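You operate a simulated robot arm through the tools that you are given. There is no shell and no other tool. Be economical: measure what you need, move in short steps, check, and stop when the job is done.

You run a simulated robot arm. Do the job below in one go: nothing can be reset, and whatever is moved stays where it is left.

TASK
Run about 500 ml hot into the jug, tip it into the soapy bowl, soak the green cloth clean.
Fine: set the tap to hot first, shut it after; jug back under the spout; the cloth stays in the bowl; leave the purple cloth. Set down upright: clear jug.

It is judged by the outcome, as a careful person would: the job done as asked, and still so three seconds after it is handed in. It fails if anything else is knocked over, pushed out of place, dropped, spilled or broken. Flat cloth is picked up by pressing the open fingertips on it (5 to 10 N) and closing them slowly along it; thin cloth reads only 2 to 8 mm in the jaws.

THE ROBOT
A 6-joint arm with a two-finger parallel gripper, fixed in place. Base frame: the origin is at the foot of the arm, x ahead of it, y to its left, z up. Readings come in m, degrees, newtons and seconds.
With the tool pointing down near the work surface it reaches from about 0.36 to 0.82 m from the base axis. Its first joint turns from -166.0 to 166.0 degrees. Payload 3.91 kg.
The tool frame sits at the grasp point between the pads (the TCP): z along the fingers, y along the line on which they close. The tips reach 0.03 m beyond it. Largest opening 0.11 m; finger width 0.02, thickness 0.01; the body of the gripper, 0.048 by 0.112 m, starts 0.055 m behind the TCP.
Orientation is that of the tool frame in the base frame, as a unit quaternion [w, x, y, z]. With the fingers straight down and closing along the base's y, the tool's x points along the base's -x, its y along +y and its z along -z.

THE INTERFACE
- The arm moves only by the tool servo_tool. Its argument "rows" is a list of rows, each an object of numbers (a shift or turn left out is 0, a gripper value left out holds the last): "x", "y", "z": the shift along the tool's x, y, z in m; "ax", "ay", "az": the turn, a rotation vector about the tool's x, y, z in degrees; "grip": the finger opening in m, from 0 to 0.11. In form: [{"x": .., "y": .., "z": .., "ax": .., "ay": .., "az": .., "grip": ..}, ...]. A call has 1 to 20 rows; each row is the pose to reach, as a shift and turn from the pose commanded when the call began, along the tool's axes at that moment. Rows are played at 5 a second. More than 0.05 m and 8.6 degrees between two rows, or a gripper value outside its range, and nothing of the call is played. A pose out of reach is approached as far as the arm can. The call stops where the force on the tool passes 40 N (or 10 N more than at its start, if that is more) or the arm is blocked; 0.2 s more then pass. The fingers move at their own pace (about 0.045 m/s each) and stop on an object; they squeeze with about 31 N. The grip force told is the motor's: it shows also when the fingers shut on nothing. Time passes only in rows, and 0.2 s behind the last, so rows that repeat a pose let the fingers close. The reply holds the time, the measured pose of the TCP, the force on the tool along the base axes, the opening and the grip force, in the units named above and with some noise, with the torque about the TCP (base axes, N m) and any sound that the robot's microphone picked up.
- Cameras (640 x 400 px; columns grow to the right, rows downward): "scene" is fixed at [0.2085, -0.5059, 1.7811]; the picture's right is [0.63, -0.77, 0.00], its down [-0.61, -0.50, -0.62] and it looks along [0.48, 0.39, -0.79] (base axes); focal length 253 px, centre (320, 200). "wrist" rides on the gripper at [0.077, 0.007, -0.114] in the tool frame; the picture's right is [-0.09, 1.00, 0.00], its down [-0.80, -0.07, -0.59] and it looks along [-0.59, -0.05, 0.80] (tool axes); focal length 270 px, centre (320, 200). There is no depth. A picture from a camera that has moved, and an enlarged one, comes with that camera's place and axes in the base frame and with its lens. The place of the scene camera against the robot may be out by one fixed shift of up to 0.025 m in any direction.
- get_image(camera): a new picture of that camera. The clock stands still meanwhile.
- lift_body(by): slides the trunk up (or, below 0, down) by that many m; the arm rides with it, the base frame stays. It gives what a move gives, with no picture.
- enlarge(camera, box): a new picture of the part [left, top, right, bottom] of that camera's present view, enlarged. The clock stands still meanwhile.
- close_job(): hands the job in; it is judged then, once.

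Work in short steps. Places have to be worked out from the pictures, the camera data and where the tool is seen: move nearer, look again, correct. Check each grasp and each placing, and mend what went wrong. You have 120 turns and 76 pictures in all, those below and enlarged ones among them. Open the gripper and draw the arm clear of the work before you hand the job in, unless the task says otherwise; then end with one line.

The tools are called after "Request:" by a JSON object that holds its "api" and its "payload". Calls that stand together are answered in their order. servo_tool: Moves the arm, as the interface text tells. Its arguments: {"type":"object","properties":{"rows":{"type":"array","items":{"type":"object","properties":{"x":{"type":"number"},"y":{"type":"number"},"z":{"type":"number"},"ax":{"type":"number"},"ay":{"type":"number"},"az":{"type":"number"},"grip":{"type":"number"}}}}},"required":["rows"]} The other tools are called the same way: lift_body (by) slides the trunk up or down; get_image (camera) takes a picture; enlarge (camera, box) takes an enlarged picture of a part of a camera's view; close_job () hands the job in.

At the start:

```text
t: 0.0
tcp_pos: [0.459, 0.0938, 1.4302]
orientation: [0.0, -0.001, 1.0, -0.001]
contact_force: [0.4, -0.7, 0.7]
moment: [-0.02, 0.01, 0.0]
grip_width: 0.1101
gripper_force: 0.1
trunk travel left (down, up): [-0.575, 0.035]
```

scene: 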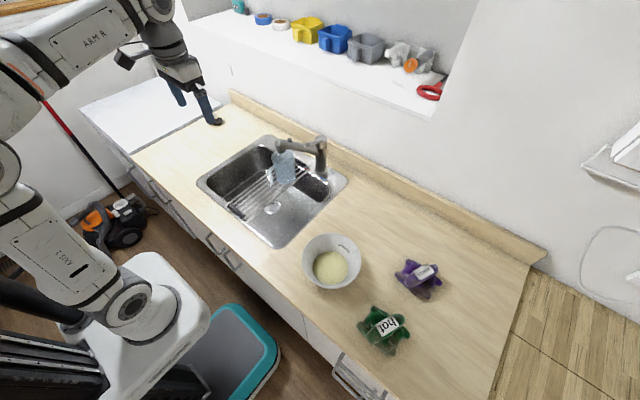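
wrist: 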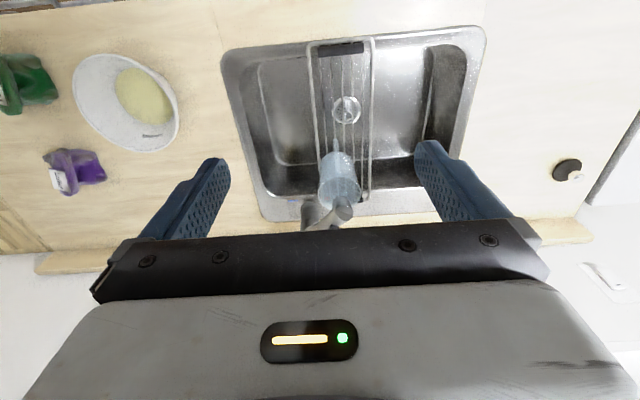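

The pictures show a sink with a jug under the tap, a bowl, and two cloths. I look closer at the tap and jug before moving.

Request:
{"api": "enlarge", "payload": {"camera": "scene", "box": [190, 110, 360, 250]}}

Request:
{"api": "enlarge", "payload": {"camera": "wrist", "box": [210, 20, 500, 240]}}

Request:
{"api": "enlarge", "payload": {"camera": "scene", "box": [290, 220, 470, 370]}}

```text
2.86 times, centred on (275, 180) of scene
camera zoom: at [0.2085, -0.5059, 1.7811], right [0.63, -0.77, 0.0], down [-0.61, -0.5, -0.62], along [0.48, 0.39, -0.79], focal length 722 px, centre (449, 257)
```

zoom: 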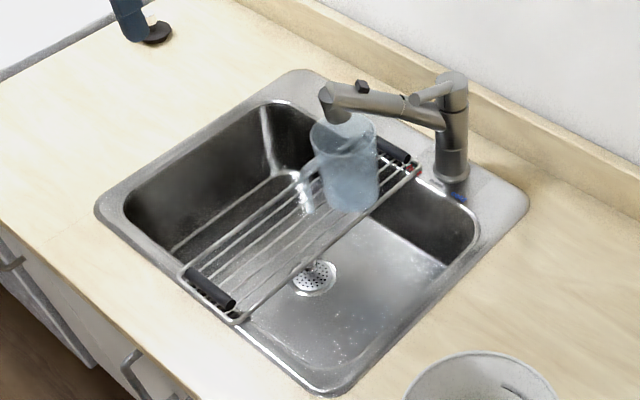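

```text
1.82 times, centred on (355, 130) of wrist
camera zoom: at [0.3821, 0.1011, 1.544], right [0.09, 1.0, 0.0], down [0.8, -0.07, 0.59], along [0.59, -0.05, -0.8], focal length 491 px, centre (256, 327)
```

zoom: 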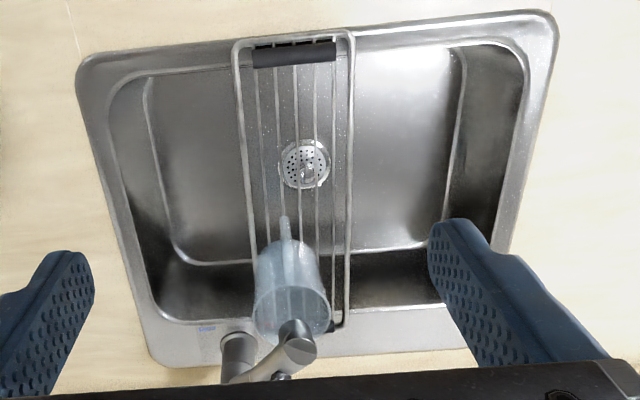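

```text
2.67 times, centred on (380, 295) of scene
camera zoom: at [0.2085, -0.5059, 1.7811], right [0.63, -0.77, 0.0], down [-0.61, -0.5, -0.62], along [0.48, 0.39, -0.79], focal length 674 px, centre (160, -53)
```

zoom: 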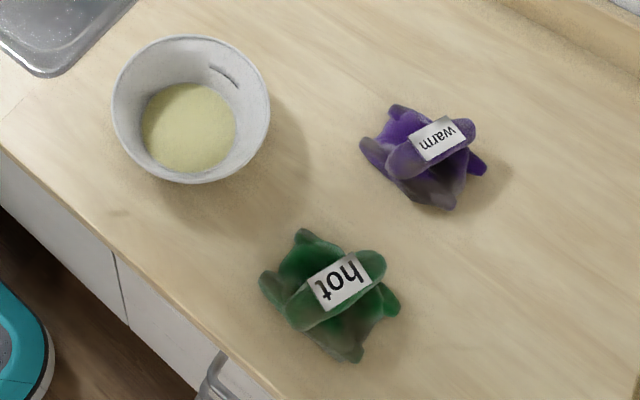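

Bowl rim is near (0.515,-0.31,0.98), tap post near (0.86,0.025) up to about z 1.12. I tilt the tool so the wrist camera looks ahead at the tap, after drawing back and lowering the trunk a bit.

Request:
{"api": "servo_tool", "payload": {"rows": [{"ay": -8}, {"ay": -16}, {"ay": -24}]}}

Request:
{"api": "lift_body", "payload": {"by": -0.1}}

Request:
{"api": "get_image", "payload": {"camera": "wrist"}}

```text
t: 0.8
tcp_pos: [0.4567, 0.0951, 1.4318]
orientation: [0.21, -0.001, 0.978, 0.0]
contact_force: [-0.7, -1.6, 0.2]
moment: [0.03, 0.02, 0.01]
grip_width: 0.1098
gripper_force: 0.0
trunk travel left (down, up): [-0.575, 0.035]
```

```text
t: 2.1
tcp_pos: [0.4581, 0.0935, 1.3318]
orientation: [0.208, 0.0, 0.978, 0.0]
contact_force: [-0.3, 0.8, 0.4]
moment: [-0.03, -0.02, 0.08]
grip_width: 0.11
gripper_force: 0.0
trunk travel left (down, up): [-0.475, 0.135]
```

```text
70 pictures are left
camera wrist: at [0.3414, 0.1009, 1.4034], right [0.08, 1.0, 0.04], down [0.49, -0.07, 0.87], along [0.87, -0.05, -0.49], focal length 270 px, centre (320, 200)
```

wrist: 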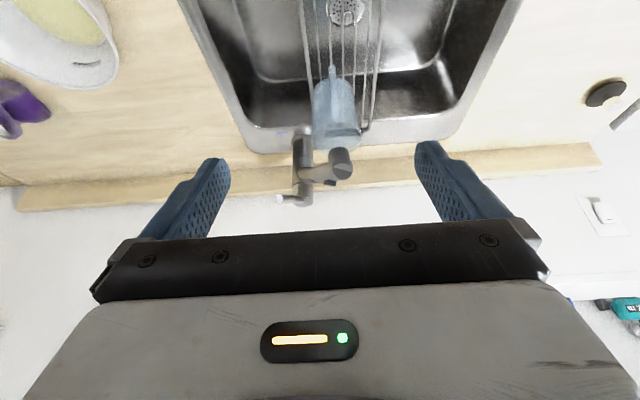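

The tap is now visible between the fingers; I enlarge it to read lever and marks.

Request:
{"api": "enlarge", "payload": {"camera": "wrist", "box": [260, 50, 400, 220]}}

Request:
{"api": "enlarge", "payload": {"camera": "scene", "box": [265, 120, 335, 190]}}

```text
2.35 times, centred on (330, 135) of wrist
camera zoom: at [0.3414, 0.1009, 1.4034], right [0.08, 1.0, 0.04], down [0.49, -0.07, 0.87], along [0.87, -0.05, -0.49], focal length 636 px, centre (296, 353)
```

zoom: 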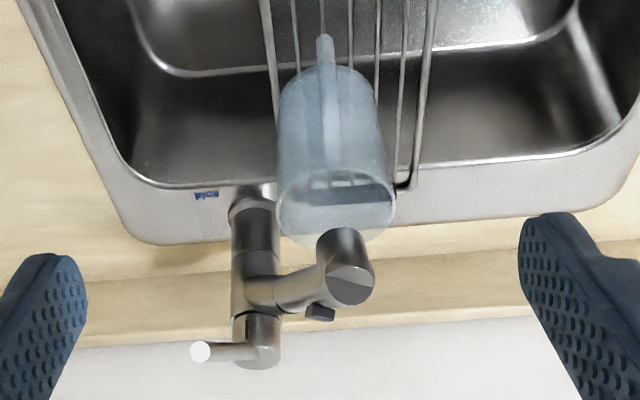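

```text
5.71 times, centred on (300, 155) of scene
camera zoom: at [0.2085, -0.5059, 1.7811], right [0.63, -0.77, 0.0], down [-0.61, -0.5, -0.62], along [0.48, 0.39, -0.79], focal length 1444 px, centre (434, 457)
```

zoom: 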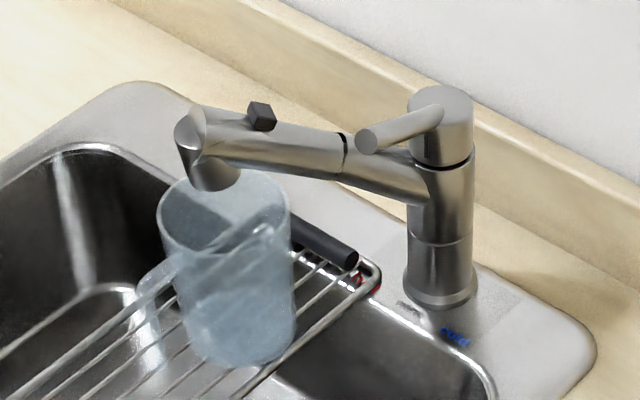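

Triangulated: lever tip ≈(0.763,0.002,1.16), tap cap ≈(0.87,0.03,1.10), hot label on the +y side, jug rim centre ≈(0.729,0.117,1.05), handle toward −x. I roll the tool half a turn so that the camera rides above when the tool is horizontal.

Request:
{"api": "servo_tool", "payload": {"rows": [{"az": 8.5}, {"az": 17}, {"az": 25.5}, {"az": 34}, {"az": 42.5}, {"az": 51}, {"az": 59.5}, {"az": 68}, {"az": 76.5}, {"az": 85}, {"az": 93.5}, {"az": 102}, {"az": 110.5}, {"az": 119}, {"az": 127.5}, {"az": 136}, {"az": 144.5}, {"az": 153}, {"az": 161.5}, {"az": 170}]}}

Request:
{"api": "servo_tool", "payload": {"rows": [{"az": 5}, {"az": 10}]}}

```text
t: 6.3
tcp_pos: [0.4647, 0.0231, 1.3273]
orientation: [0.011, 0.974, 0.095, 0.207]
contact_force: [0.8, 0.1, -0.6]
moment: [0.0, 0.03, -0.02]
grip_width: 0.1099
gripper_force: 0.1
out of reach, approached as far as the arm can: row 19, 20
trunk travel left (down, up): [-0.475, 0.135]
```

```text
t: 6.9
tcp_pos: [0.464, -0.0319, 1.3261]
orientation: [-0.006, 0.978, 0.007, 0.208]
contact_force: [-0.7, -0.4, -0.1]
moment: [0.05, -0.02, 0.0]
grip_width: 0.11
gripper_force: 0.1
out of reach, approached as far as the arm can: row 1, 2
trunk travel left (down, up): [-0.475, 0.135]
```

The half roll runs into a joint limit, so I go back to the former roll (camera below when horizontal), then will work with a pitched tool.

Request:
{"api": "servo_tool", "payload": {"rows": [{"az": -8.5}, {"az": -17}, {"az": -25.5}, {"az": -34}, {"az": -42.5}, {"az": -51}, {"az": -59.5}, {"az": -68}, {"az": -76.5}, {"az": -85}, {"az": -93.5}, {"az": -102}, {"az": -110.5}, {"az": -119}, {"az": -127.5}, {"az": -136}, {"az": -144.5}, {"az": -153}, {"az": -161.5}, {"az": -170}]}}

Request:
{"api": "servo_tool", "payload": {"rows": [{"az": -8}, {"az": -10, "ay": -5, "z": 0.03}, {"az": -10, "ay": -5, "z": 0.04}]}}

```text
t: 11.1
tcp_pos: [0.4635, -0.028, 1.3267]
orientation: [0.207, 0.084, 0.974, 0.019]
contact_force: [0.4, -0.3, 0.5]
moment: [-0.02, -0.01, 0.04]
grip_width: 0.1099
gripper_force: 0.1
trunk travel left (down, up): [-0.475, 0.135]
```

```text
t: 11.9
tcp_pos: [0.4795, -0.0275, 1.2886]
orientation: [0.251, 0.001, 0.968, -0.004]
contact_force: [-0.2, 0.1, -0.9]
moment: [0.02, 0.02, -0.03]
grip_width: 0.1101
gripper_force: 0.0
trunk travel left (down, up): [-0.475, 0.135]
```

Now I move to a pre-lever pose: tool 30° below horizontal, pointing along the lever, about 7 cm short of its tip.

Request:
{"api": "servo_tool", "payload": {"rows": [{"ay": -5.2, "x": -0.02, "z": 0.03, "y": 0.002, "grip": 0.06}, {"ay": -10.4, "x": -0.045, "z": 0.06, "y": 0.004}, {"ay": -15.6, "x": -0.07, "z": 0.09, "y": 0.006}, {"ay": -20.8, "x": -0.095, "z": 0.12, "y": 0.008}, {"ay": -26, "x": -0.115, "z": 0.15, "y": 0.01}, {"ay": -31, "x": -0.13, "z": 0.165, "y": 0.012}, {"ay": -31, "x": -0.13, "z": 0.165, "y": 0.012}]}}

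Request:
{"api": "get_image", "payload": {"camera": "wrist"}}

Request:
{"api": "enlarge", "payload": {"camera": "scene", "box": [250, 110, 340, 190]}}

```text
t: 13.5
tcp_pos: [0.6748, -0.0163, 1.2106]
orientation: [0.5, -0.001, 0.866, -0.003]
contact_force: [0.7, 0.2, 0.0]
moment: [0.02, 0.01, 0.03]
grip_width: 0.0597
gripper_force: 0.1
trunk travel left (down, up): [-0.475, 0.135]
```

```text
67 pictures are left
camera wrist: at [0.5376, -0.0094, 1.1999], right [0.05, 1.0, 0.07], down [-0.11, -0.06, 0.99], along [0.99, -0.06, 0.11], focal length 270 px, centre (320, 200)
```

wrist: 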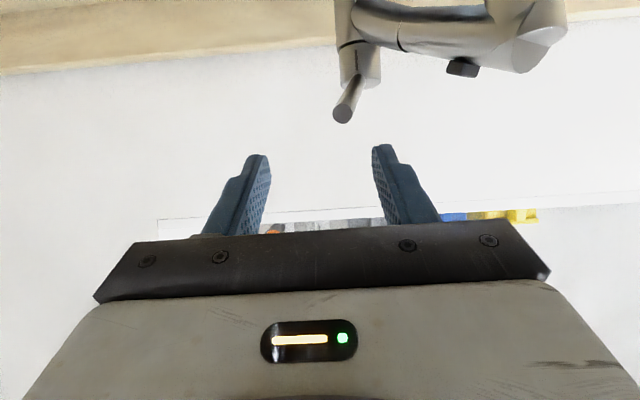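

```text
5.00 times, centred on (295, 150) of scene
camera zoom: at [0.2085, -0.5059, 1.7811], right [0.63, -0.77, 0.0], down [-0.61, -0.5, -0.62], along [0.48, 0.39, -0.79], focal length 1263 px, centre (445, 450)
```

zoom: 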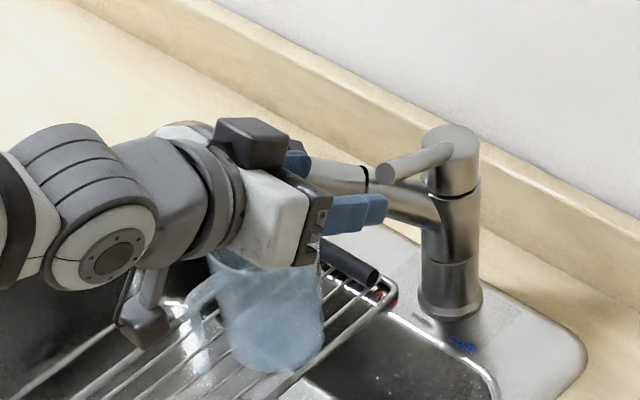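

Lever tip confirmed at (0.763,0.000,1.155), lever yawed 16° and inclined ~32°. I align with it and slide the open fingers over it.

Request:
{"api": "servo_tool", "payload": {"rows": [{"ax": -6.5, "az": -3.7, "x": 0.001, "y": 0.003, "z": 0.025, "grip": 0.045}, {"ax": -13, "az": -7.5, "x": 0.002, "y": 0.006, "z": 0.05}, {"ax": -13, "az": -7.5, "x": 0.002, "y": 0.006, "z": 0.05}]}}

Request:
{"api": "get_image", "payload": {"camera": "wrist"}}

```text
t: 14.3
tcp_pos: [0.7156, -0.011, 1.1828]
orientation: [0.495, -0.113, 0.859, 0.061]
contact_force: [0.7, 0.1, 0.1]
moment: [-0.01, 0.02, 0.01]
grip_width: 0.0451
gripper_force: 0.0
out of reach, approached as far as the arm can: row 1
trunk travel left (down, up): [-0.475, 0.135]
```

```text
65 pictures are left
camera wrist: at [0.5804, -0.0406, 1.1722], right [-0.21, 0.97, 0.07], down [-0.09, -0.09, 0.99], along [0.97, 0.2, 0.11], focal length 270 px, centre (320, 200)
```

wrist: 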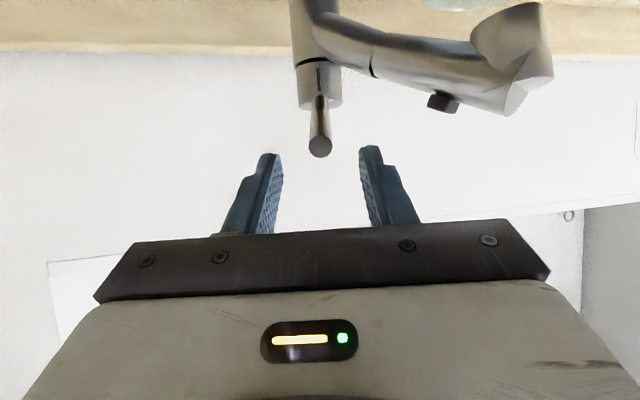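

Lever sits centred and on the tool axis. I advance 6.5 cm and close slowly.

Request:
{"api": "servo_tool", "payload": {"rows": [{"z": 0.02}, {"z": 0.04}, {"z": 0.062}, {"z": 0.062}]}}

Request:
{"api": "get_image", "payload": {"camera": "wrist"}}

```text
t: 15.3
tcp_pos: [0.7667, -0.0004, 1.1517]
orientation: [0.495, -0.113, 0.859, 0.062]
contact_force: [-1.0, -0.2, -0.4]
moment: [0.01, 0.01, 0.04]
grip_width: 0.0451
gripper_force: 0.0
trunk travel left (down, up): [-0.475, 0.135]
```

```text
64 pictures are left
camera wrist: at [0.6319, -0.0296, 1.1403], right [-0.21, 0.97, 0.07], down [-0.09, -0.09, 0.99], along [0.97, 0.2, 0.11], focal length 270 px, centre (320, 200)
```

wrist: 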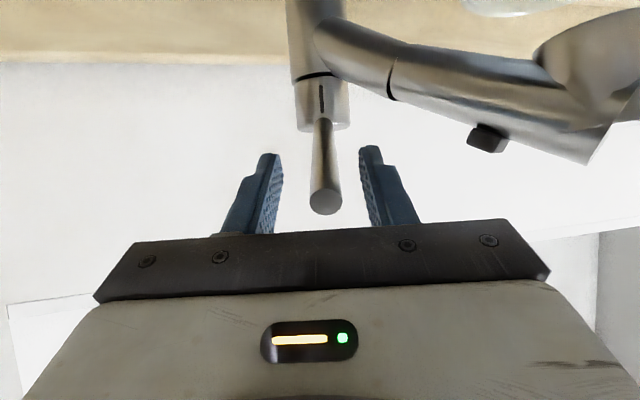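

I look closer at the slot in the cap to see which way the lever moves.

Request:
{"api": "enlarge", "payload": {"camera": "wrist", "box": [270, 40, 390, 220]}}

```text
2.22 times, centred on (330, 130) of wrist
camera zoom: at [0.6319, -0.0296, 1.1403], right [-0.21, 0.97, 0.07], down [-0.09, -0.09, 0.99], along [0.97, 0.2, 0.11], focal length 601 px, centre (298, 356)
```

zoom: 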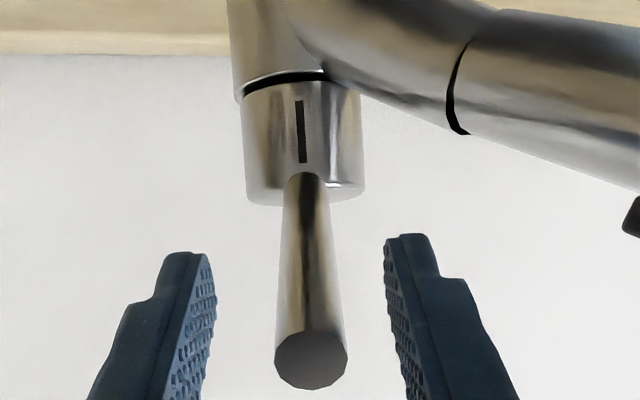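

The dark line is just a pointer mark. I close on the lever.

Request:
{"api": "servo_tool", "payload": {"rows": [{"grip": 0.02}, {"grip": 0.0}, {"grip": 0.0}, {"grip": 0.0}]}}

```text
t: 16.3
tcp_pos: [0.7664, -0.0002, 1.1506]
orientation: [0.495, -0.113, 0.859, 0.062]
contact_force: [-2.4, 3.7, 0.3]
moment: [0.35, 0.11, 0.51]
grip_width: 0.017
gripper_force: 45.3
trunk travel left (down, up): [-0.475, 0.135]
```

Lever held (17 mm). I swing it toward +y (hot) about the post axis, in small steps.

Request:
{"api": "servo_tool", "payload": {"rows": [{"ax": 3.46, "az": 2, "y": 0.0077, "z": 0.0003}, {"ax": 6.9, "az": 4, "y": 0.0153, "x": -0.0005, "z": 0.0009}, {"ax": 10.4, "az": 6, "y": 0.0229, "x": -0.0012, "z": 0.0021}, {"ax": 13.9, "az": 8, "y": 0.0303, "x": -0.0021, "z": 0.0037}]}}

Request:
{"api": "get_image", "payload": {"camera": "wrist"}}

```text
t: 17.3
tcp_pos: [0.7619, 0.0323, 1.1511]
orientation: [0.499, 0.009, 0.866, -0.009]
contact_force: [-12.7, 1.1, -2.1]
moment: [0.08, 0.86, 0.1]
grip_width: 0.0168
gripper_force: 45.4
trunk travel left (down, up): [-0.475, 0.135]
```

```text
62 pictures are left
camera wrist: at [0.6248, 0.0421, 1.1399], right [0.07, 1.0, 0.07], down [-0.12, -0.06, 0.99], along [0.99, -0.07, 0.11], focal length 270 px, centre (320, 200)
```

wrist: 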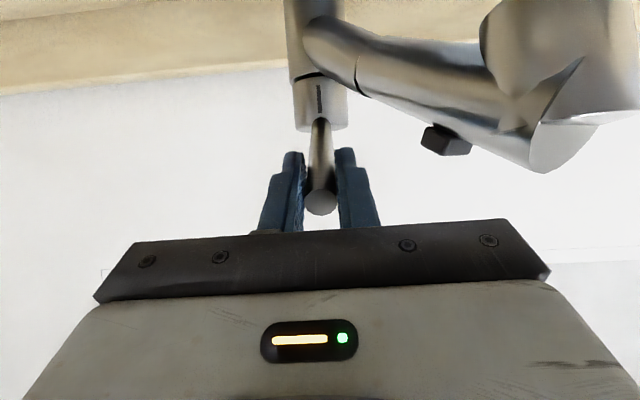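

Lever now points straight out; no stop yet. I go on toward hot, easing back slightly to relieve the push.

Request:
{"api": "servo_tool", "payload": {"rows": [{"z": -0.002}, {"ax": 3.46, "az": 2, "y": 0.0077, "z": -0.0027}, {"ax": 6.9, "az": 4, "y": 0.0153, "x": -0.0005, "z": -0.002}, {"ax": 10.4, "az": 6, "y": 0.0229, "x": -0.0012, "z": -0.001}, {"ax": 13.9, "az": 8, "y": 0.0303, "x": -0.0021, "z": 0.0007}]}}

```text
t: 18.5
tcp_pos: [0.7662, 0.0634, 1.1503]
orientation: [0.495, 0.128, 0.856, -0.078]
contact_force: [4.7, 5.1, -4.2]
moment: [0.32, 0.25, 0.59]
grip_width: 0.0167
gripper_force: 45.2
trunk travel left (down, up): [-0.475, 0.135]
```

Still free turning; I continue in small steps watching for a stop.

Request:
{"api": "servo_tool", "payload": {"rows": [{"ax": 3.46, "az": 2, "y": 0.0077, "z": 0.0003}, {"ax": 6.9, "az": 4, "y": 0.0153, "x": -0.0005, "z": 0.0009}]}}

Request:
{"api": "get_image", "payload": {"camera": "wrist"}}

Request:
{"api": "enlarge", "payload": {"camera": "scene", "box": [240, 100, 350, 190]}}

```text
t: 19.1
tcp_pos: [0.7718, 0.0772, 1.1501]
orientation: [0.488, 0.188, 0.845, -0.113]
contact_force: [7.6, 2.2, -2.4]
moment: [0.22, -0.08, 0.62]
grip_width: 0.0167
gripper_force: 45.3
trunk travel left (down, up): [-0.475, 0.135]
```

```text
61 pictures are left
camera wrist: at [0.6511, 0.1424, 1.1395], right [0.47, 0.88, 0.07], down [-0.13, -0.01, 0.99], along [0.87, -0.47, 0.11], focal length 270 px, centre (320, 200)
```

wrist: 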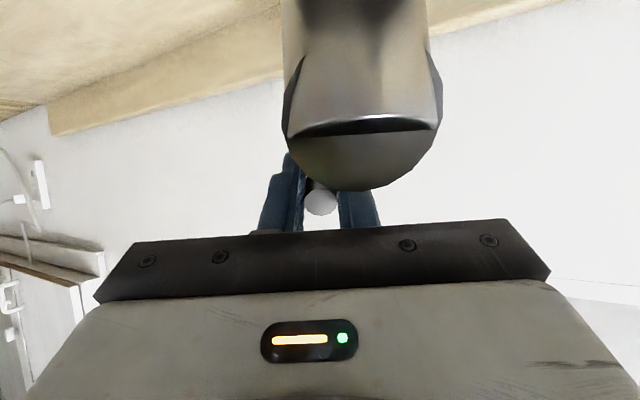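

```text
4.44 times, centred on (295, 145) of scene
camera zoom: at [0.2085, -0.5059, 1.7811], right [0.63, -0.77, 0.0], down [-0.61, -0.5, -0.62], along [0.48, 0.39, -0.79], focal length 1123 px, centre (431, 444)
```

zoom: 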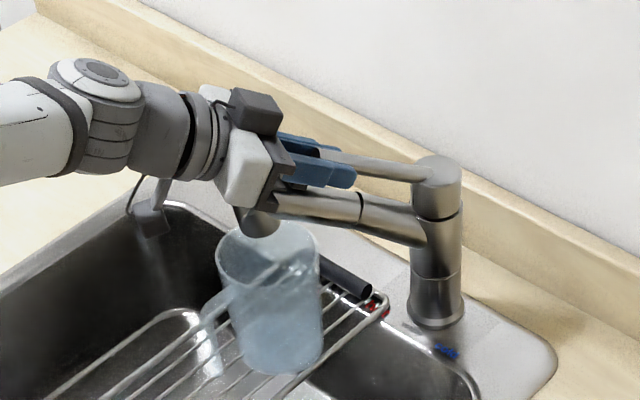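

Still no firm stop (lever about 25° past straight toward hot). I go further by a few degrees, watching forces since the gripper passes above the spout.

Request:
{"api": "servo_tool", "payload": {"rows": [{"z": 0.001, "ax": 2.6, "az": 1.5, "y": 0.0058}, {"ax": 5.2, "az": 3, "y": 0.0115, "x": -0.0003, "z": 0.002}, {"ax": 6.9, "az": 4, "y": 0.0153, "x": -0.0005, "z": 0.003}]}}

```text
t: 19.9
tcp_pos: [0.7791, 0.0926, 1.1505]
orientation: [0.48, 0.245, 0.829, -0.145]
contact_force: [-3.4, 9.2, 1.8]
moment: [0.64, 0.45, 0.72]
grip_width: 0.0168
gripper_force: 45.1
trunk travel left (down, up): [-0.475, 0.135]
```

Forces remain small. I continue a little further to find the stop.

Request:
{"api": "servo_tool", "payload": {"rows": [{"ax": 2.6, "az": 1.5, "y": 0.0058}, {"ax": 5.2, "az": 3, "y": 0.0115, "x": -0.0003, "z": 0.001}, {"ax": 6.9, "az": 4, "y": 0.0153, "x": -0.0005, "z": 0.002}]}}

Request:
{"api": "enlarge", "payload": {"camera": "scene", "box": [240, 100, 350, 190]}}

Request:
{"api": "get_image", "payload": {"camera": "wrist"}}

```text
t: 20.7
tcp_pos: [0.788, 0.1041, 1.1498]
orientation: [0.47, 0.303, 0.809, -0.179]
contact_force: [-10.1, 14.1, 5.0]
moment: [0.98, 0.29, 1.32]
grip_width: 0.017
gripper_force: 44.8
trunk travel left (down, up): [-0.475, 0.135]
```

```text
4.44 times, centred on (295, 145) of scene
camera zoom: at [0.2085, -0.5059, 1.7811], right [0.63, -0.77, 0.0], down [-0.61, -0.5, -0.62], along [0.48, 0.39, -0.79], focal length 1123 px, centre (431, 444)
```

zoom: 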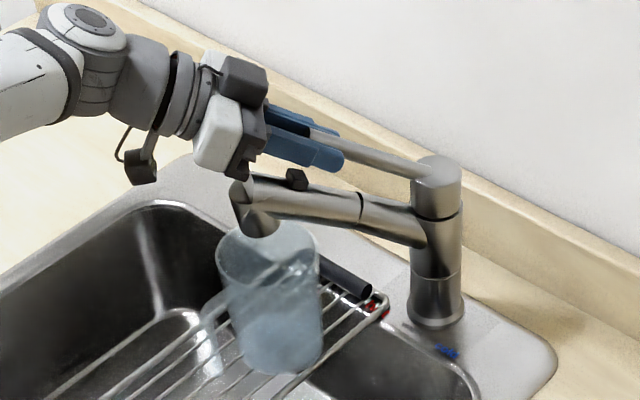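

```text
58 pictures are left
camera wrist: at [0.6897, 0.1985, 1.1389], right [0.69, 0.72, 0.07], down [-0.13, 0.03, 0.99], along [0.71, -0.69, 0.12], focal length 270 px, centre (320, 200)
```

wrist: 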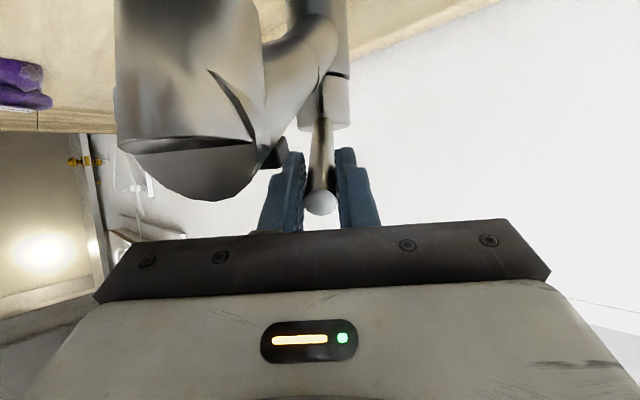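

Twist about the post jumped to ~0.9 Nm: perhaps the hot stop. I first ease radially outward and test with 2° more.

Request:
{"api": "servo_tool", "payload": {"rows": [{"z": -0.003}, {"z": -0.003, "ax": 1.7, "az": 1, "y": 0.0038}]}}

```text
t: 21.3
tcp_pos: [0.788, 0.1043, 1.1507]
orientation: [0.466, 0.319, 0.804, -0.188]
contact_force: [-7.2, -4.4, -0.3]
moment: [0.67, -0.3, 1.42]
grip_width: 0.0182
gripper_force: 45.2
trunk travel left (down, up): [-0.475, 0.135]
```

No movement with rising twist: that is the hot stop. I release the extra twist and raise the lever gently by a few degrees, listening for water.

Request:
{"api": "servo_tool", "payload": {"rows": [{"ax": -1.7, "az": -1, "y": -0.003}, {"ax": -1.7, "az": -1, "y": -0.003, "ay": 2, "x": -0.0045, "z": 0.0001}, {"ax": -1.7, "az": -1, "y": -0.003, "ay": 4, "x": -0.0091, "z": 0.0003}]}}

Request:
{"api": "enlarge", "payload": {"camera": "scene", "box": [240, 100, 350, 190]}}

```text
t: 22.1
tcp_pos: [0.7922, 0.1005, 1.1579]
orientation: [0.44, 0.309, 0.827, -0.166]
contact_force: [-6.6, 3.4, -1.5]
moment: [0.86, -0.05, 0.97]
grip_width: 0.0169
gripper_force: 44.6
trunk travel left (down, up): [-0.475, 0.135]
```

```text
4.44 times, centred on (295, 145) of scene
camera zoom: at [0.2085, -0.5059, 1.7811], right [0.63, -0.77, 0.0], down [-0.61, -0.5, -0.62], along [0.48, 0.39, -0.79], focal length 1123 px, centre (431, 444)
```

zoom: 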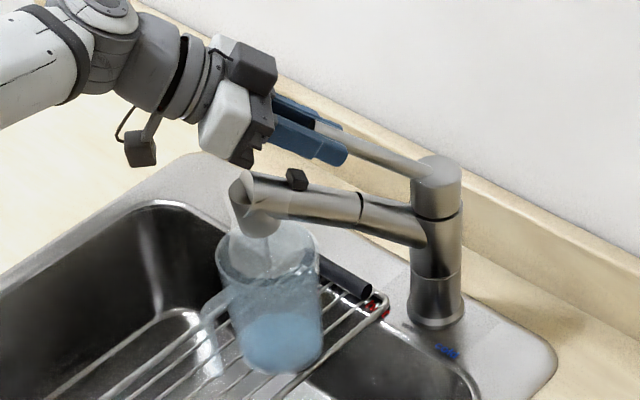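

Water has apparently started (steam at the spout). I look closely at the jug level; the clock stands still.

Request:
{"api": "enlarge", "payload": {"camera": "scene", "box": [275, 145, 325, 200]}}

```text
7.27 times, centred on (300, 172) of scene
camera zoom: at [0.2085, -0.5059, 1.7811], right [0.63, -0.77, 0.0], down [-0.61, -0.5, -0.62], along [0.48, 0.39, -0.79], focal length 1837 px, centre (466, 400)
```

zoom: 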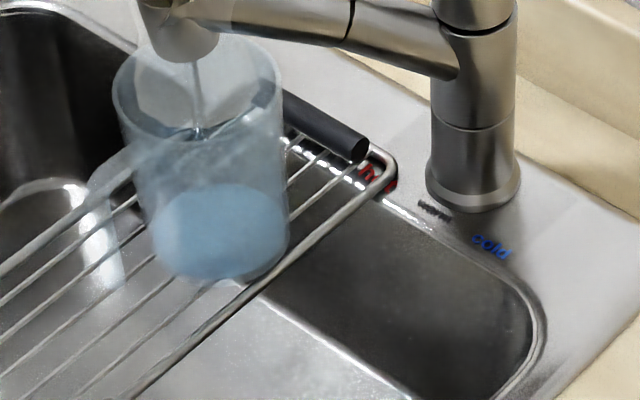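

A thin stream runs into the jug, surface at about z 0.936. I hold for 2 s to gauge the flow rate.

Request:
{"api": "servo_tool", "payload": {"rows": [{"x": 0}, {"x": 0}, {"x": 0}, {"x": 0}, {"x": 0}, {"x": 0}, {"x": 0}, {"x": 0}, {"x": 0}, {"x": 0}]}}

Request:
{"api": "enlarge", "payload": {"camera": "scene", "box": [275, 145, 325, 200]}}

```text
t: 24.3
tcp_pos: [0.7915, 0.1017, 1.157]
orientation: [0.44, 0.311, 0.825, -0.168]
contact_force: [-11.3, 3.0, -8.7]
moment: [1.39, 0.79, 0.96]
grip_width: 0.0166
gripper_force: 45.1
trunk travel left (down, up): [-0.475, 0.135]
```

```text
7.27 times, centred on (300, 172) of scene
camera zoom: at [0.2085, -0.5059, 1.7811], right [0.63, -0.77, 0.0], down [-0.61, -0.5, -0.62], along [0.48, 0.39, -0.79], focal length 1837 px, centre (466, 400)
```

zoom: 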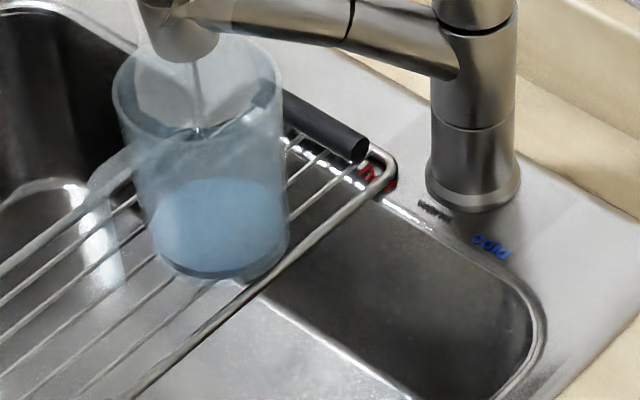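

Surface rose ~5 mm in 2.2 s (~13 ml/s). I open somewhat more and let it run 3 s.

Request:
{"api": "servo_tool", "payload": {"rows": [{"ay": 2, "x": -0.0045, "z": 0.0001}, {"ay": 4, "x": -0.0091, "z": 0.0003}, {"ay": 4, "x": -0.0091, "z": 0.0003}, {"ay": 4, "x": -0.0091, "z": 0.0003}, {"ay": 4, "x": -0.0091, "z": 0.0003}, {"ay": 4, "x": -0.0091, "z": 0.0003}, {"ay": 4, "x": -0.0091, "z": 0.0003}, {"ay": 4, "x": -0.0091, "z": 0.0003}, {"ay": 4, "x": -0.0091, "z": 0.0003}, {"ay": 4, "x": -0.0091, "z": 0.0003}, {"ay": 4, "x": -0.0091, "z": 0.0003}, {"ay": 4, "x": -0.0091, "z": 0.0003}, {"ay": 4, "x": -0.0091, "z": 0.0003}, {"ay": 4, "x": -0.0091, "z": 0.0003}, {"ay": 4, "x": -0.0091, "z": 0.0003}]}}

Request:
{"api": "enlarge", "payload": {"camera": "scene", "box": [275, 145, 325, 200]}}

```text
t: 27.5
tcp_pos: [0.7972, 0.0964, 1.1676]
orientation: [0.412, 0.315, 0.841, -0.156]
contact_force: [1.0, 2.5, 0.1]
moment: [0.55, -0.44, 0.96]
grip_width: 0.0171
gripper_force: 44.9
trunk travel left (down, up): [-0.475, 0.135]
```

```text
7.27 times, centred on (300, 172) of scene
camera zoom: at [0.2085, -0.5059, 1.7811], right [0.63, -0.77, 0.0], down [-0.61, -0.5, -0.62], along [0.48, 0.39, -0.79], focal length 1837 px, centre (466, 400)
```

zoom: 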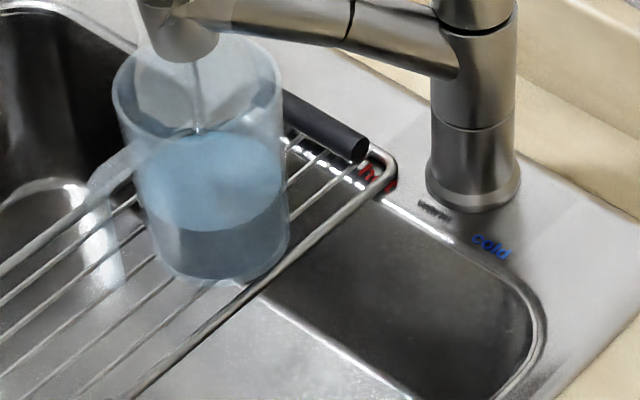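

Flow is now ~70 ml/s; level suggests ~260 ml of ~500 (target surface row ≈137). I run ~1.8 s more and look again.

Request:
{"api": "servo_tool", "payload": {"rows": [{"x": 0}, {"x": 0}, {"x": 0}, {"x": 0}, {"x": 0}, {"x": 0}, {"x": 0}, {"x": 0}]}}

Request:
{"api": "enlarge", "payload": {"camera": "scene", "box": [275, 145, 325, 200]}}

```text
t: 29.3
tcp_pos: [0.7957, 0.0973, 1.1677]
orientation: [0.411, 0.315, 0.841, -0.156]
contact_force: [3.7, 1.8, 4.0]
moment: [0.27, -0.88, 1.01]
grip_width: 0.0172
gripper_force: 44.7
trunk travel left (down, up): [-0.475, 0.135]
```

```text
7.27 times, centred on (300, 172) of scene
camera zoom: at [0.2085, -0.5059, 1.7811], right [0.63, -0.77, 0.0], down [-0.61, -0.5, -0.62], along [0.48, 0.39, -0.79], focal length 1837 px, centre (466, 400)
```

zoom: 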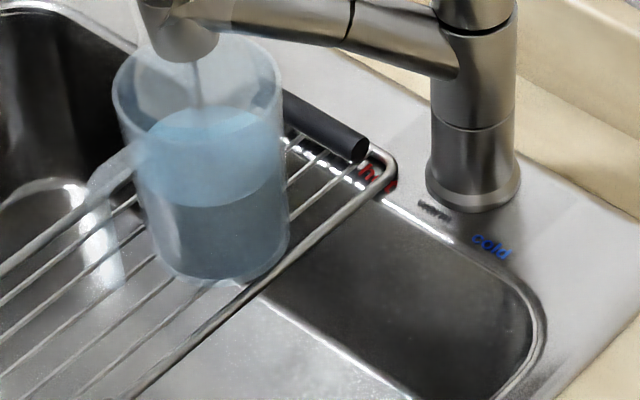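

About 375 ml now at ~64 ml/s. I run ~1.2 s more and then lower the lever 8° to shut.

Request:
{"api": "servo_tool", "payload": {"rows": [{"x": 0}, {"x": 0}, {"x": 0}, {"x": 0}, {"x": 0}, {"x": 0}, {"ay": -2.5, "x": 0.0057, "z": 0.0001}, {"ay": -5, "x": 0.0113, "z": 0.0005}, {"ay": -8, "x": 0.0181, "z": 0.0013}, {"ay": -8.5, "x": 0.0195, "z": 0.0014}]}}

Request:
{"api": "enlarge", "payload": {"camera": "scene", "box": [275, 145, 325, 200]}}

```text
t: 31.5
tcp_pos: [0.7885, 0.104, 1.1517]
orientation: [0.473, 0.304, 0.807, -0.18]
contact_force: [5.3, -6.2, 10.3]
moment: [-0.49, -1.58, 0.97]
grip_width: 0.0172
gripper_force: 45.1
trunk travel left (down, up): [-0.475, 0.135]
```

```text
7.27 times, centred on (300, 172) of scene
camera zoom: at [0.2085, -0.5059, 1.7811], right [0.63, -0.77, 0.0], down [-0.61, -0.5, -0.62], along [0.48, 0.39, -0.79], focal length 1837 px, centre (466, 400)
```

zoom: 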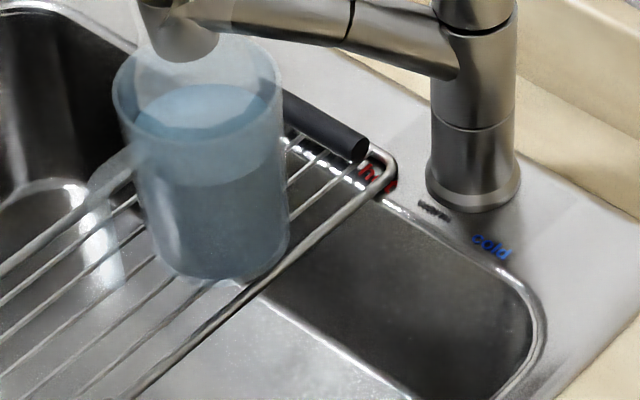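

Stream stopped; surface at row ~136, i.e. about 490 ml. The lever presses on its shut stop, so I release it and back off along the tool axis.

Request:
{"api": "servo_tool", "payload": {"rows": [{"grip": 0.035}, {"grip": 0.035}, {"z": -0.03}, {"z": -0.06}, {"z": -0.09}, {"z": -0.12}]}}

Request:
{"api": "enlarge", "payload": {"camera": "scene", "box": [265, 115, 335, 200]}}

Request:
{"api": "get_image", "payload": {"camera": "wrist"}}

```text
t: 32.9
tcp_pos: [0.7094, 0.1737, 1.2121]
orientation: [0.473, 0.303, 0.808, -0.18]
contact_force: [-0.2, 0.6, -0.4]
moment: [0.0, 0.0, 0.03]
grip_width: 0.0348
gripper_force: 0.0
trunk travel left (down, up): [-0.475, 0.135]
```

```text
4.71 times, centred on (300, 158) of scene
camera zoom: at [0.2085, -0.5059, 1.7811], right [0.63, -0.77, 0.0], down [-0.61, -0.5, -0.62], along [0.48, 0.39, -0.79], focal length 1189 px, centre (414, 400)
```

zoom: 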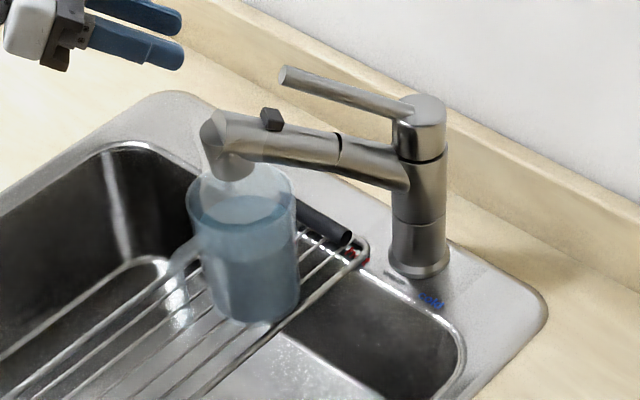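

```text
50 pictures are left
camera wrist: at [0.6108, 0.2687, 1.1987], right [0.69, 0.72, 0.07], down [-0.14, 0.03, 0.99], along [0.71, -0.69, 0.12], focal length 270 px, centre (320, 200)
```

wrist: 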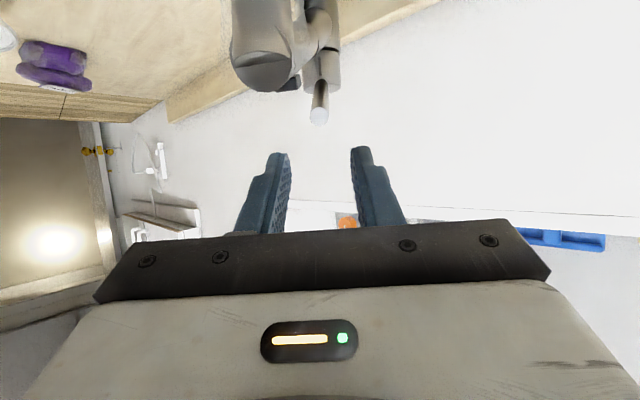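

Tap shut and holding. I draw back, square the tool to +x, and go to a viewing pose in front of the jug handle.

Request:
{"api": "servo_tool", "payload": {"rows": [{"x": 0.02, "y": -0.028, "z": -0.01, "ax": -6, "az": -3.4}, {"x": 0.043, "y": -0.057, "z": -0.015, "ax": -12, "az": -6.8}, {"x": 0.065, "y": -0.086, "z": -0.02, "ax": -18, "az": -10.3}, {"x": 0.087, "y": -0.115, "z": -0.027, "ax": -24, "az": -13.7}, {"x": 0.108, "y": -0.143, "z": -0.034, "ax": -30, "az": -17}, {"x": 0.13, "y": -0.172, "z": -0.041, "ax": -35.5, "az": -20.5}]}}

Request:
{"api": "servo_tool", "payload": {"rows": [{"ay": 7.5, "grip": 0.06}, {"ay": 15}, {"ay": 15}]}}

Request:
{"api": "get_image", "payload": {"camera": "wrist"}}

```text
t: 34.3
tcp_pos: [0.518, 0.1121, 1.1188]
orientation: [0.502, -0.002, 0.865, -0.005]
contact_force: [0.1, -0.3, -0.4]
moment: [0.0, 0.02, 0.01]
grip_width: 0.0351
gripper_force: 0.0
trunk travel left (down, up): [-0.475, 0.135]
```

```text
t: 35.1
tcp_pos: [0.5226, 0.1107, 1.1188]
orientation: [0.386, -0.001, 0.922, -0.006]
contact_force: [0.3, 0.2, -0.4]
moment: [0.0, 0.0, -0.02]
grip_width: 0.0599
gripper_force: 0.1
trunk travel left (down, up): [-0.475, 0.135]
```

```text
49 pictures are left
camera wrist: at [0.3868, 0.1175, 1.1427], right [0.07, 1.0, 0.05], down [0.14, -0.06, 0.99], along [0.99, -0.06, -0.14], focal length 270 px, centre (320, 200)
```

wrist: 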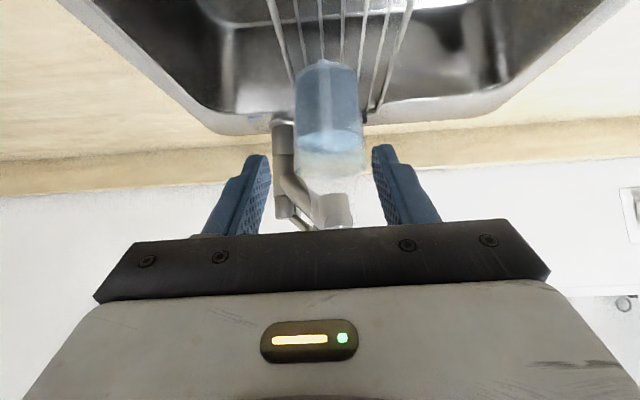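

Request:
{"api": "enlarge", "payload": {"camera": "wrist", "box": [270, 40, 390, 240]}}

Request:
{"api": "enlarge", "payload": {"camera": "scene", "box": [270, 145, 320, 195]}}

```text
2.00 times, centred on (330, 140) of wrist
camera zoom: at [0.3868, 0.1175, 1.1427], right [0.07, 1.0, 0.05], down [0.14, -0.06, 0.99], along [0.99, -0.06, -0.14], focal length 541 px, centre (300, 320)
```

zoom: 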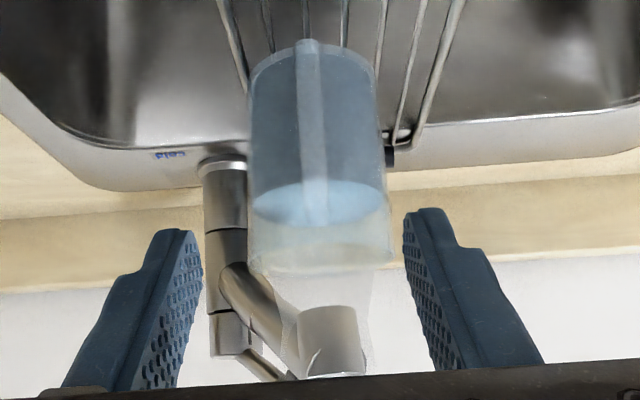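

```text
8.00 times, centred on (295, 170) of scene
camera zoom: at [0.2085, -0.5059, 1.7811], right [0.63, -0.77, 0.0], down [-0.61, -0.5, -0.62], along [0.48, 0.39, -0.79], focal length 2021 px, centre (520, 440)
```

zoom: 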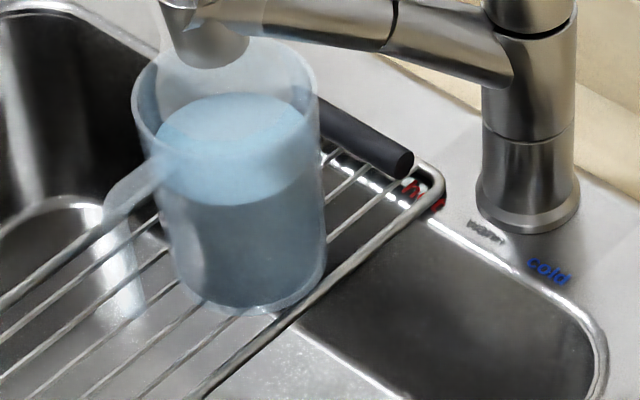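

Handle bar sits at x≈0.64, y≈0.112, z 0.965–1.055, ~14 mm wide; the jug holds ~490 ml. I approach to 7 cm before it, tool 20° below horizontal.

Request:
{"api": "servo_tool", "payload": {"rows": [{"ay": -8, "x": 0.007, "z": 0.03, "y": 0.001, "grip": 0.05}, {"ay": -16, "x": 0.013, "z": 0.06, "y": 0.001}, {"ay": -24.6, "x": 0.0197, "z": 0.0925, "y": 0.001}, {"ay": -24.6, "x": 0.0197, "z": 0.0925, "y": 0.001}]}}

Request:
{"api": "get_image", "payload": {"camera": "wrist"}}

Request:
{"api": "enlarge", "payload": {"camera": "scene", "box": [240, 130, 330, 220]}}

```text
t: 36.1
tcp_pos: [0.5725, 0.1098, 1.0367]
orientation: [0.573, -0.001, 0.819, -0.006]
contact_force: [-0.8, 0.9, -0.5]
moment: [0.0, -0.03, -0.05]
grip_width: 0.05
gripper_force: 0.0
trunk travel left (down, up): [-0.475, 0.135]
```

```text
46 pictures are left
camera wrist: at [0.4396, 0.1165, 1.0018], right [0.03, 1.0, 0.07], down [-0.29, -0.06, 0.96], along [0.96, -0.05, 0.28], focal length 270 px, centre (320, 200)
```

wrist: 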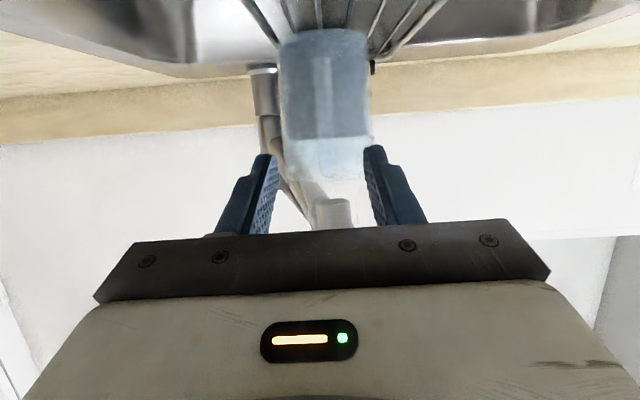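

```text
4.44 times, centred on (285, 175) of scene
camera zoom: at [0.2085, -0.5059, 1.7811], right [0.63, -0.77, 0.0], down [-0.61, -0.5, -0.62], along [0.48, 0.39, -0.79], focal length 1123 px, centre (476, 311)
```

zoom: 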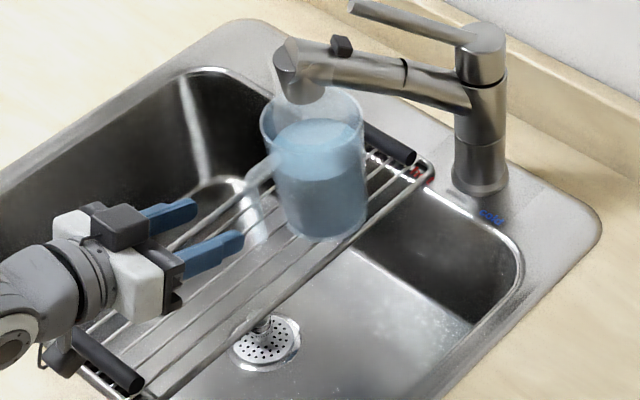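

I enlarge the wrist view to see the handle's extent.

Request:
{"api": "enlarge", "payload": {"camera": "wrist", "box": [260, 20, 390, 200]}}

Request:
{"api": "enlarge", "payload": {"camera": "scene", "box": [275, 145, 320, 190]}}

```text
2.22 times, centred on (325, 110) of wrist
camera zoom: at [0.4396, 0.1165, 1.0018], right [0.03, 1.0, 0.07], down [-0.29, -0.06, 0.96], along [0.96, -0.05, 0.28], focal length 601 px, centre (309, 400)
```

zoom: 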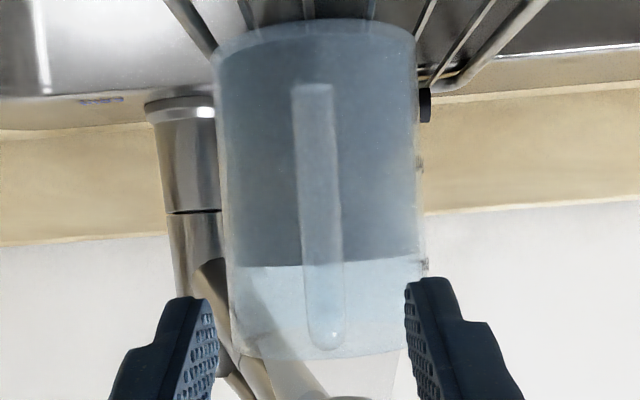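

```text
8.89 times, centred on (298, 168) of scene
camera zoom: at [0.2085, -0.5059, 1.7811], right [0.63, -0.77, 0.0], down [-0.61, -0.5, -0.62], along [0.48, 0.39, -0.79], focal length 2246 px, centre (520, 489)
```

zoom: 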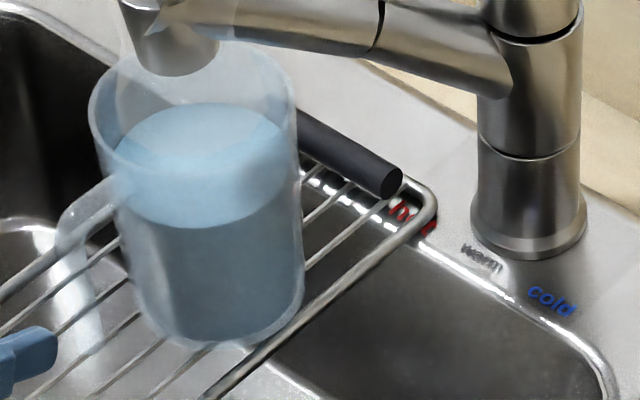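

Handle bar spans z 0.96–1.04 at y≈0.1135; a moulded tick on the jug sits right at the water level. I advance so the pads straddle the bar.

Request:
{"api": "servo_tool", "payload": {"rows": [{"y": 0.004, "x": -0.002, "z": 0.015}, {"y": 0.0045, "x": -0.003, "z": 0.035}, {"y": 0.0045, "x": -0.004, "z": 0.055}, {"y": 0.0045, "x": -0.0045, "z": 0.075}, {"y": 0.0045, "x": -0.0045, "z": 0.075}]}}

Request:
{"api": "get_image", "payload": {"camera": "wrist"}}

Request:
{"api": "enlarge", "payload": {"camera": "scene", "box": [260, 140, 330, 200]}}

```text
t: 37.3
tcp_pos: [0.6447, 0.11, 1.016]
orientation: [0.573, -0.001, 0.819, -0.006]
contact_force: [0.7, -0.1, -0.3]
moment: [-0.01, -0.01, -0.03]
grip_width: 0.0503
gripper_force: 0.0
trunk travel left (down, up): [-0.475, 0.135]
```

```text
42 pictures are left
camera wrist: at [0.5106, 0.1175, 0.9803], right [0.03, 1.0, 0.07], down [-0.28, -0.06, 0.96], along [0.96, -0.05, 0.28], focal length 270 px, centre (320, 200)
```

wrist: 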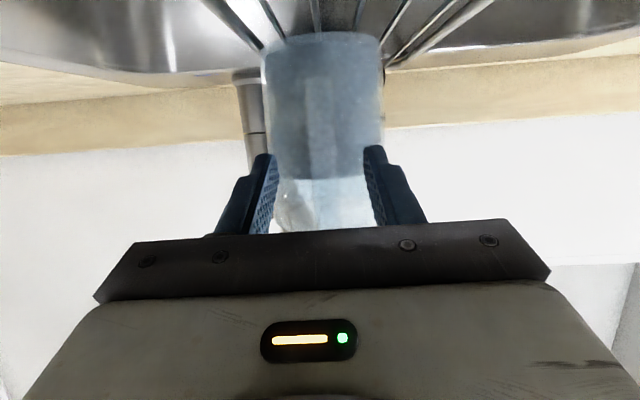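

```text
6.67 times, centred on (295, 170) of scene
camera zoom: at [0.2085, -0.5059, 1.7811], right [0.63, -0.77, 0.0], down [-0.61, -0.5, -0.62], along [0.48, 0.39, -0.79], focal length 1684 px, centre (487, 400)
```

zoom: 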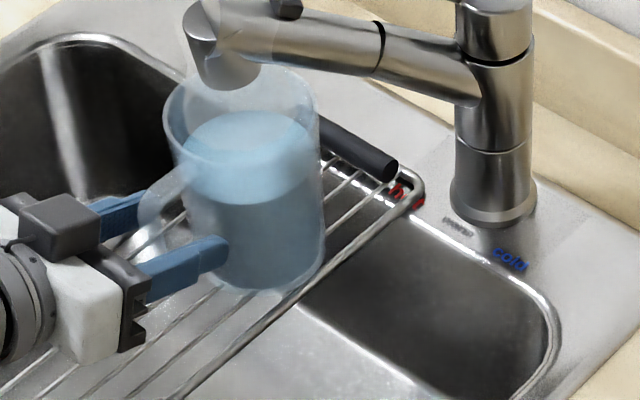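

Pads straddle the bar. I close slowly on it.

Request:
{"api": "servo_tool", "payload": {"rows": [{"y": 0.002, "grip": 0.03}, {"y": 0.002, "grip": 0.02}, {"y": 0.002, "grip": 0.012}, {"y": 0.002, "grip": 0.0}, {"y": 0.002, "grip": 0.0}]}}

```text
t: 38.5
tcp_pos: [0.6441, 0.1136, 1.0146]
orientation: [0.573, -0.002, 0.819, -0.006]
contact_force: [0.4, 0.8, 0.1]
moment: [0.05, -0.02, 0.03]
grip_width: 0.0133
gripper_force: 31.5
trunk travel left (down, up): [-0.475, 0.135]
```

Handle held (13 mm). I test-lift by 10 mm straight up, staying below the spout.

Request:
{"api": "servo_tool", "payload": {"rows": [{"x": -0.0023, "z": -0.0008}, {"x": -0.0047, "z": -0.0017}, {"x": -0.0094, "z": -0.0034}, {"x": -0.0094, "z": -0.0034}, {"x": -0.0094, "z": -0.0034}]}}

Request:
{"api": "enlarge", "payload": {"camera": "scene", "box": [260, 140, 330, 200]}}

```text
t: 39.7
tcp_pos: [0.646, 0.1136, 1.025]
orientation: [0.573, -0.002, 0.819, -0.005]
contact_force: [0.9, 0.3, -1.0]
moment: [0.0, 0.05, 0.01]
grip_width: 0.013
gripper_force: 31.2
trunk travel left (down, up): [-0.475, 0.135]
```

```text
6.67 times, centred on (295, 170) of scene
camera zoom: at [0.2085, -0.5059, 1.7811], right [0.63, -0.77, 0.0], down [-0.61, -0.5, -0.62], along [0.48, 0.39, -0.79], focal length 1684 px, centre (487, 400)
```

zoom: 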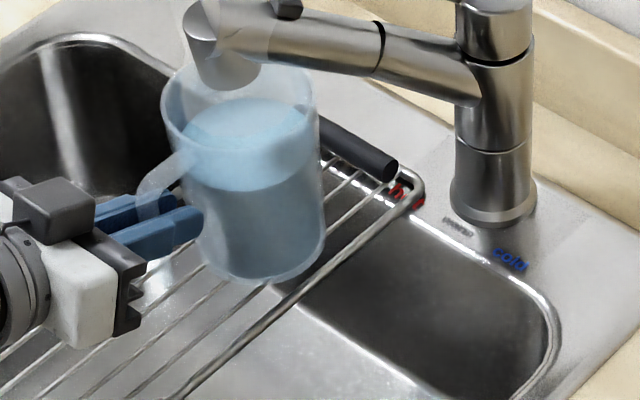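

The force reading barely changed, so I check whether the jug really rose or the pads slid along the handle.

Request:
{"api": "enlarge", "payload": {"camera": "scene", "box": [275, 145, 320, 190]}}

Request:
{"api": "get_image", "payload": {"camera": "wrist"}}

```text
8.89 times, centred on (298, 168) of scene
camera zoom: at [0.2085, -0.5059, 1.7811], right [0.63, -0.77, 0.0], down [-0.61, -0.5, -0.62], along [0.48, 0.39, -0.79], focal length 2246 px, centre (520, 489)
```

zoom: 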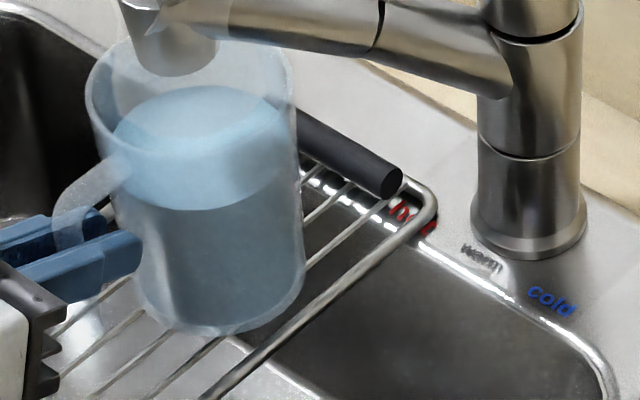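

```text
38 pictures are left
camera wrist: at [0.5123, 0.1208, 0.9905], right [0.03, 1.0, 0.07], down [-0.28, -0.06, 0.96], along [0.96, -0.05, 0.28], focal length 270 px, centre (320, 200)
```

wrist: 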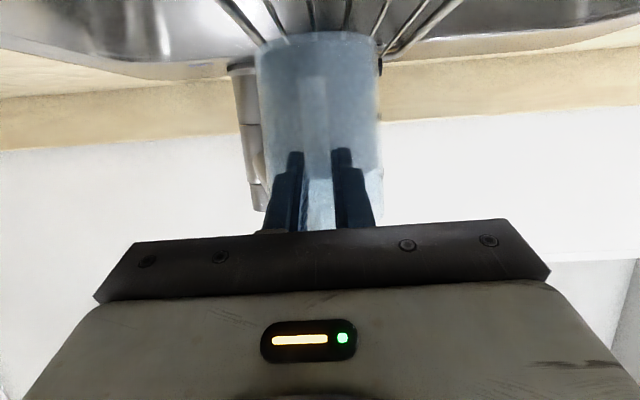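

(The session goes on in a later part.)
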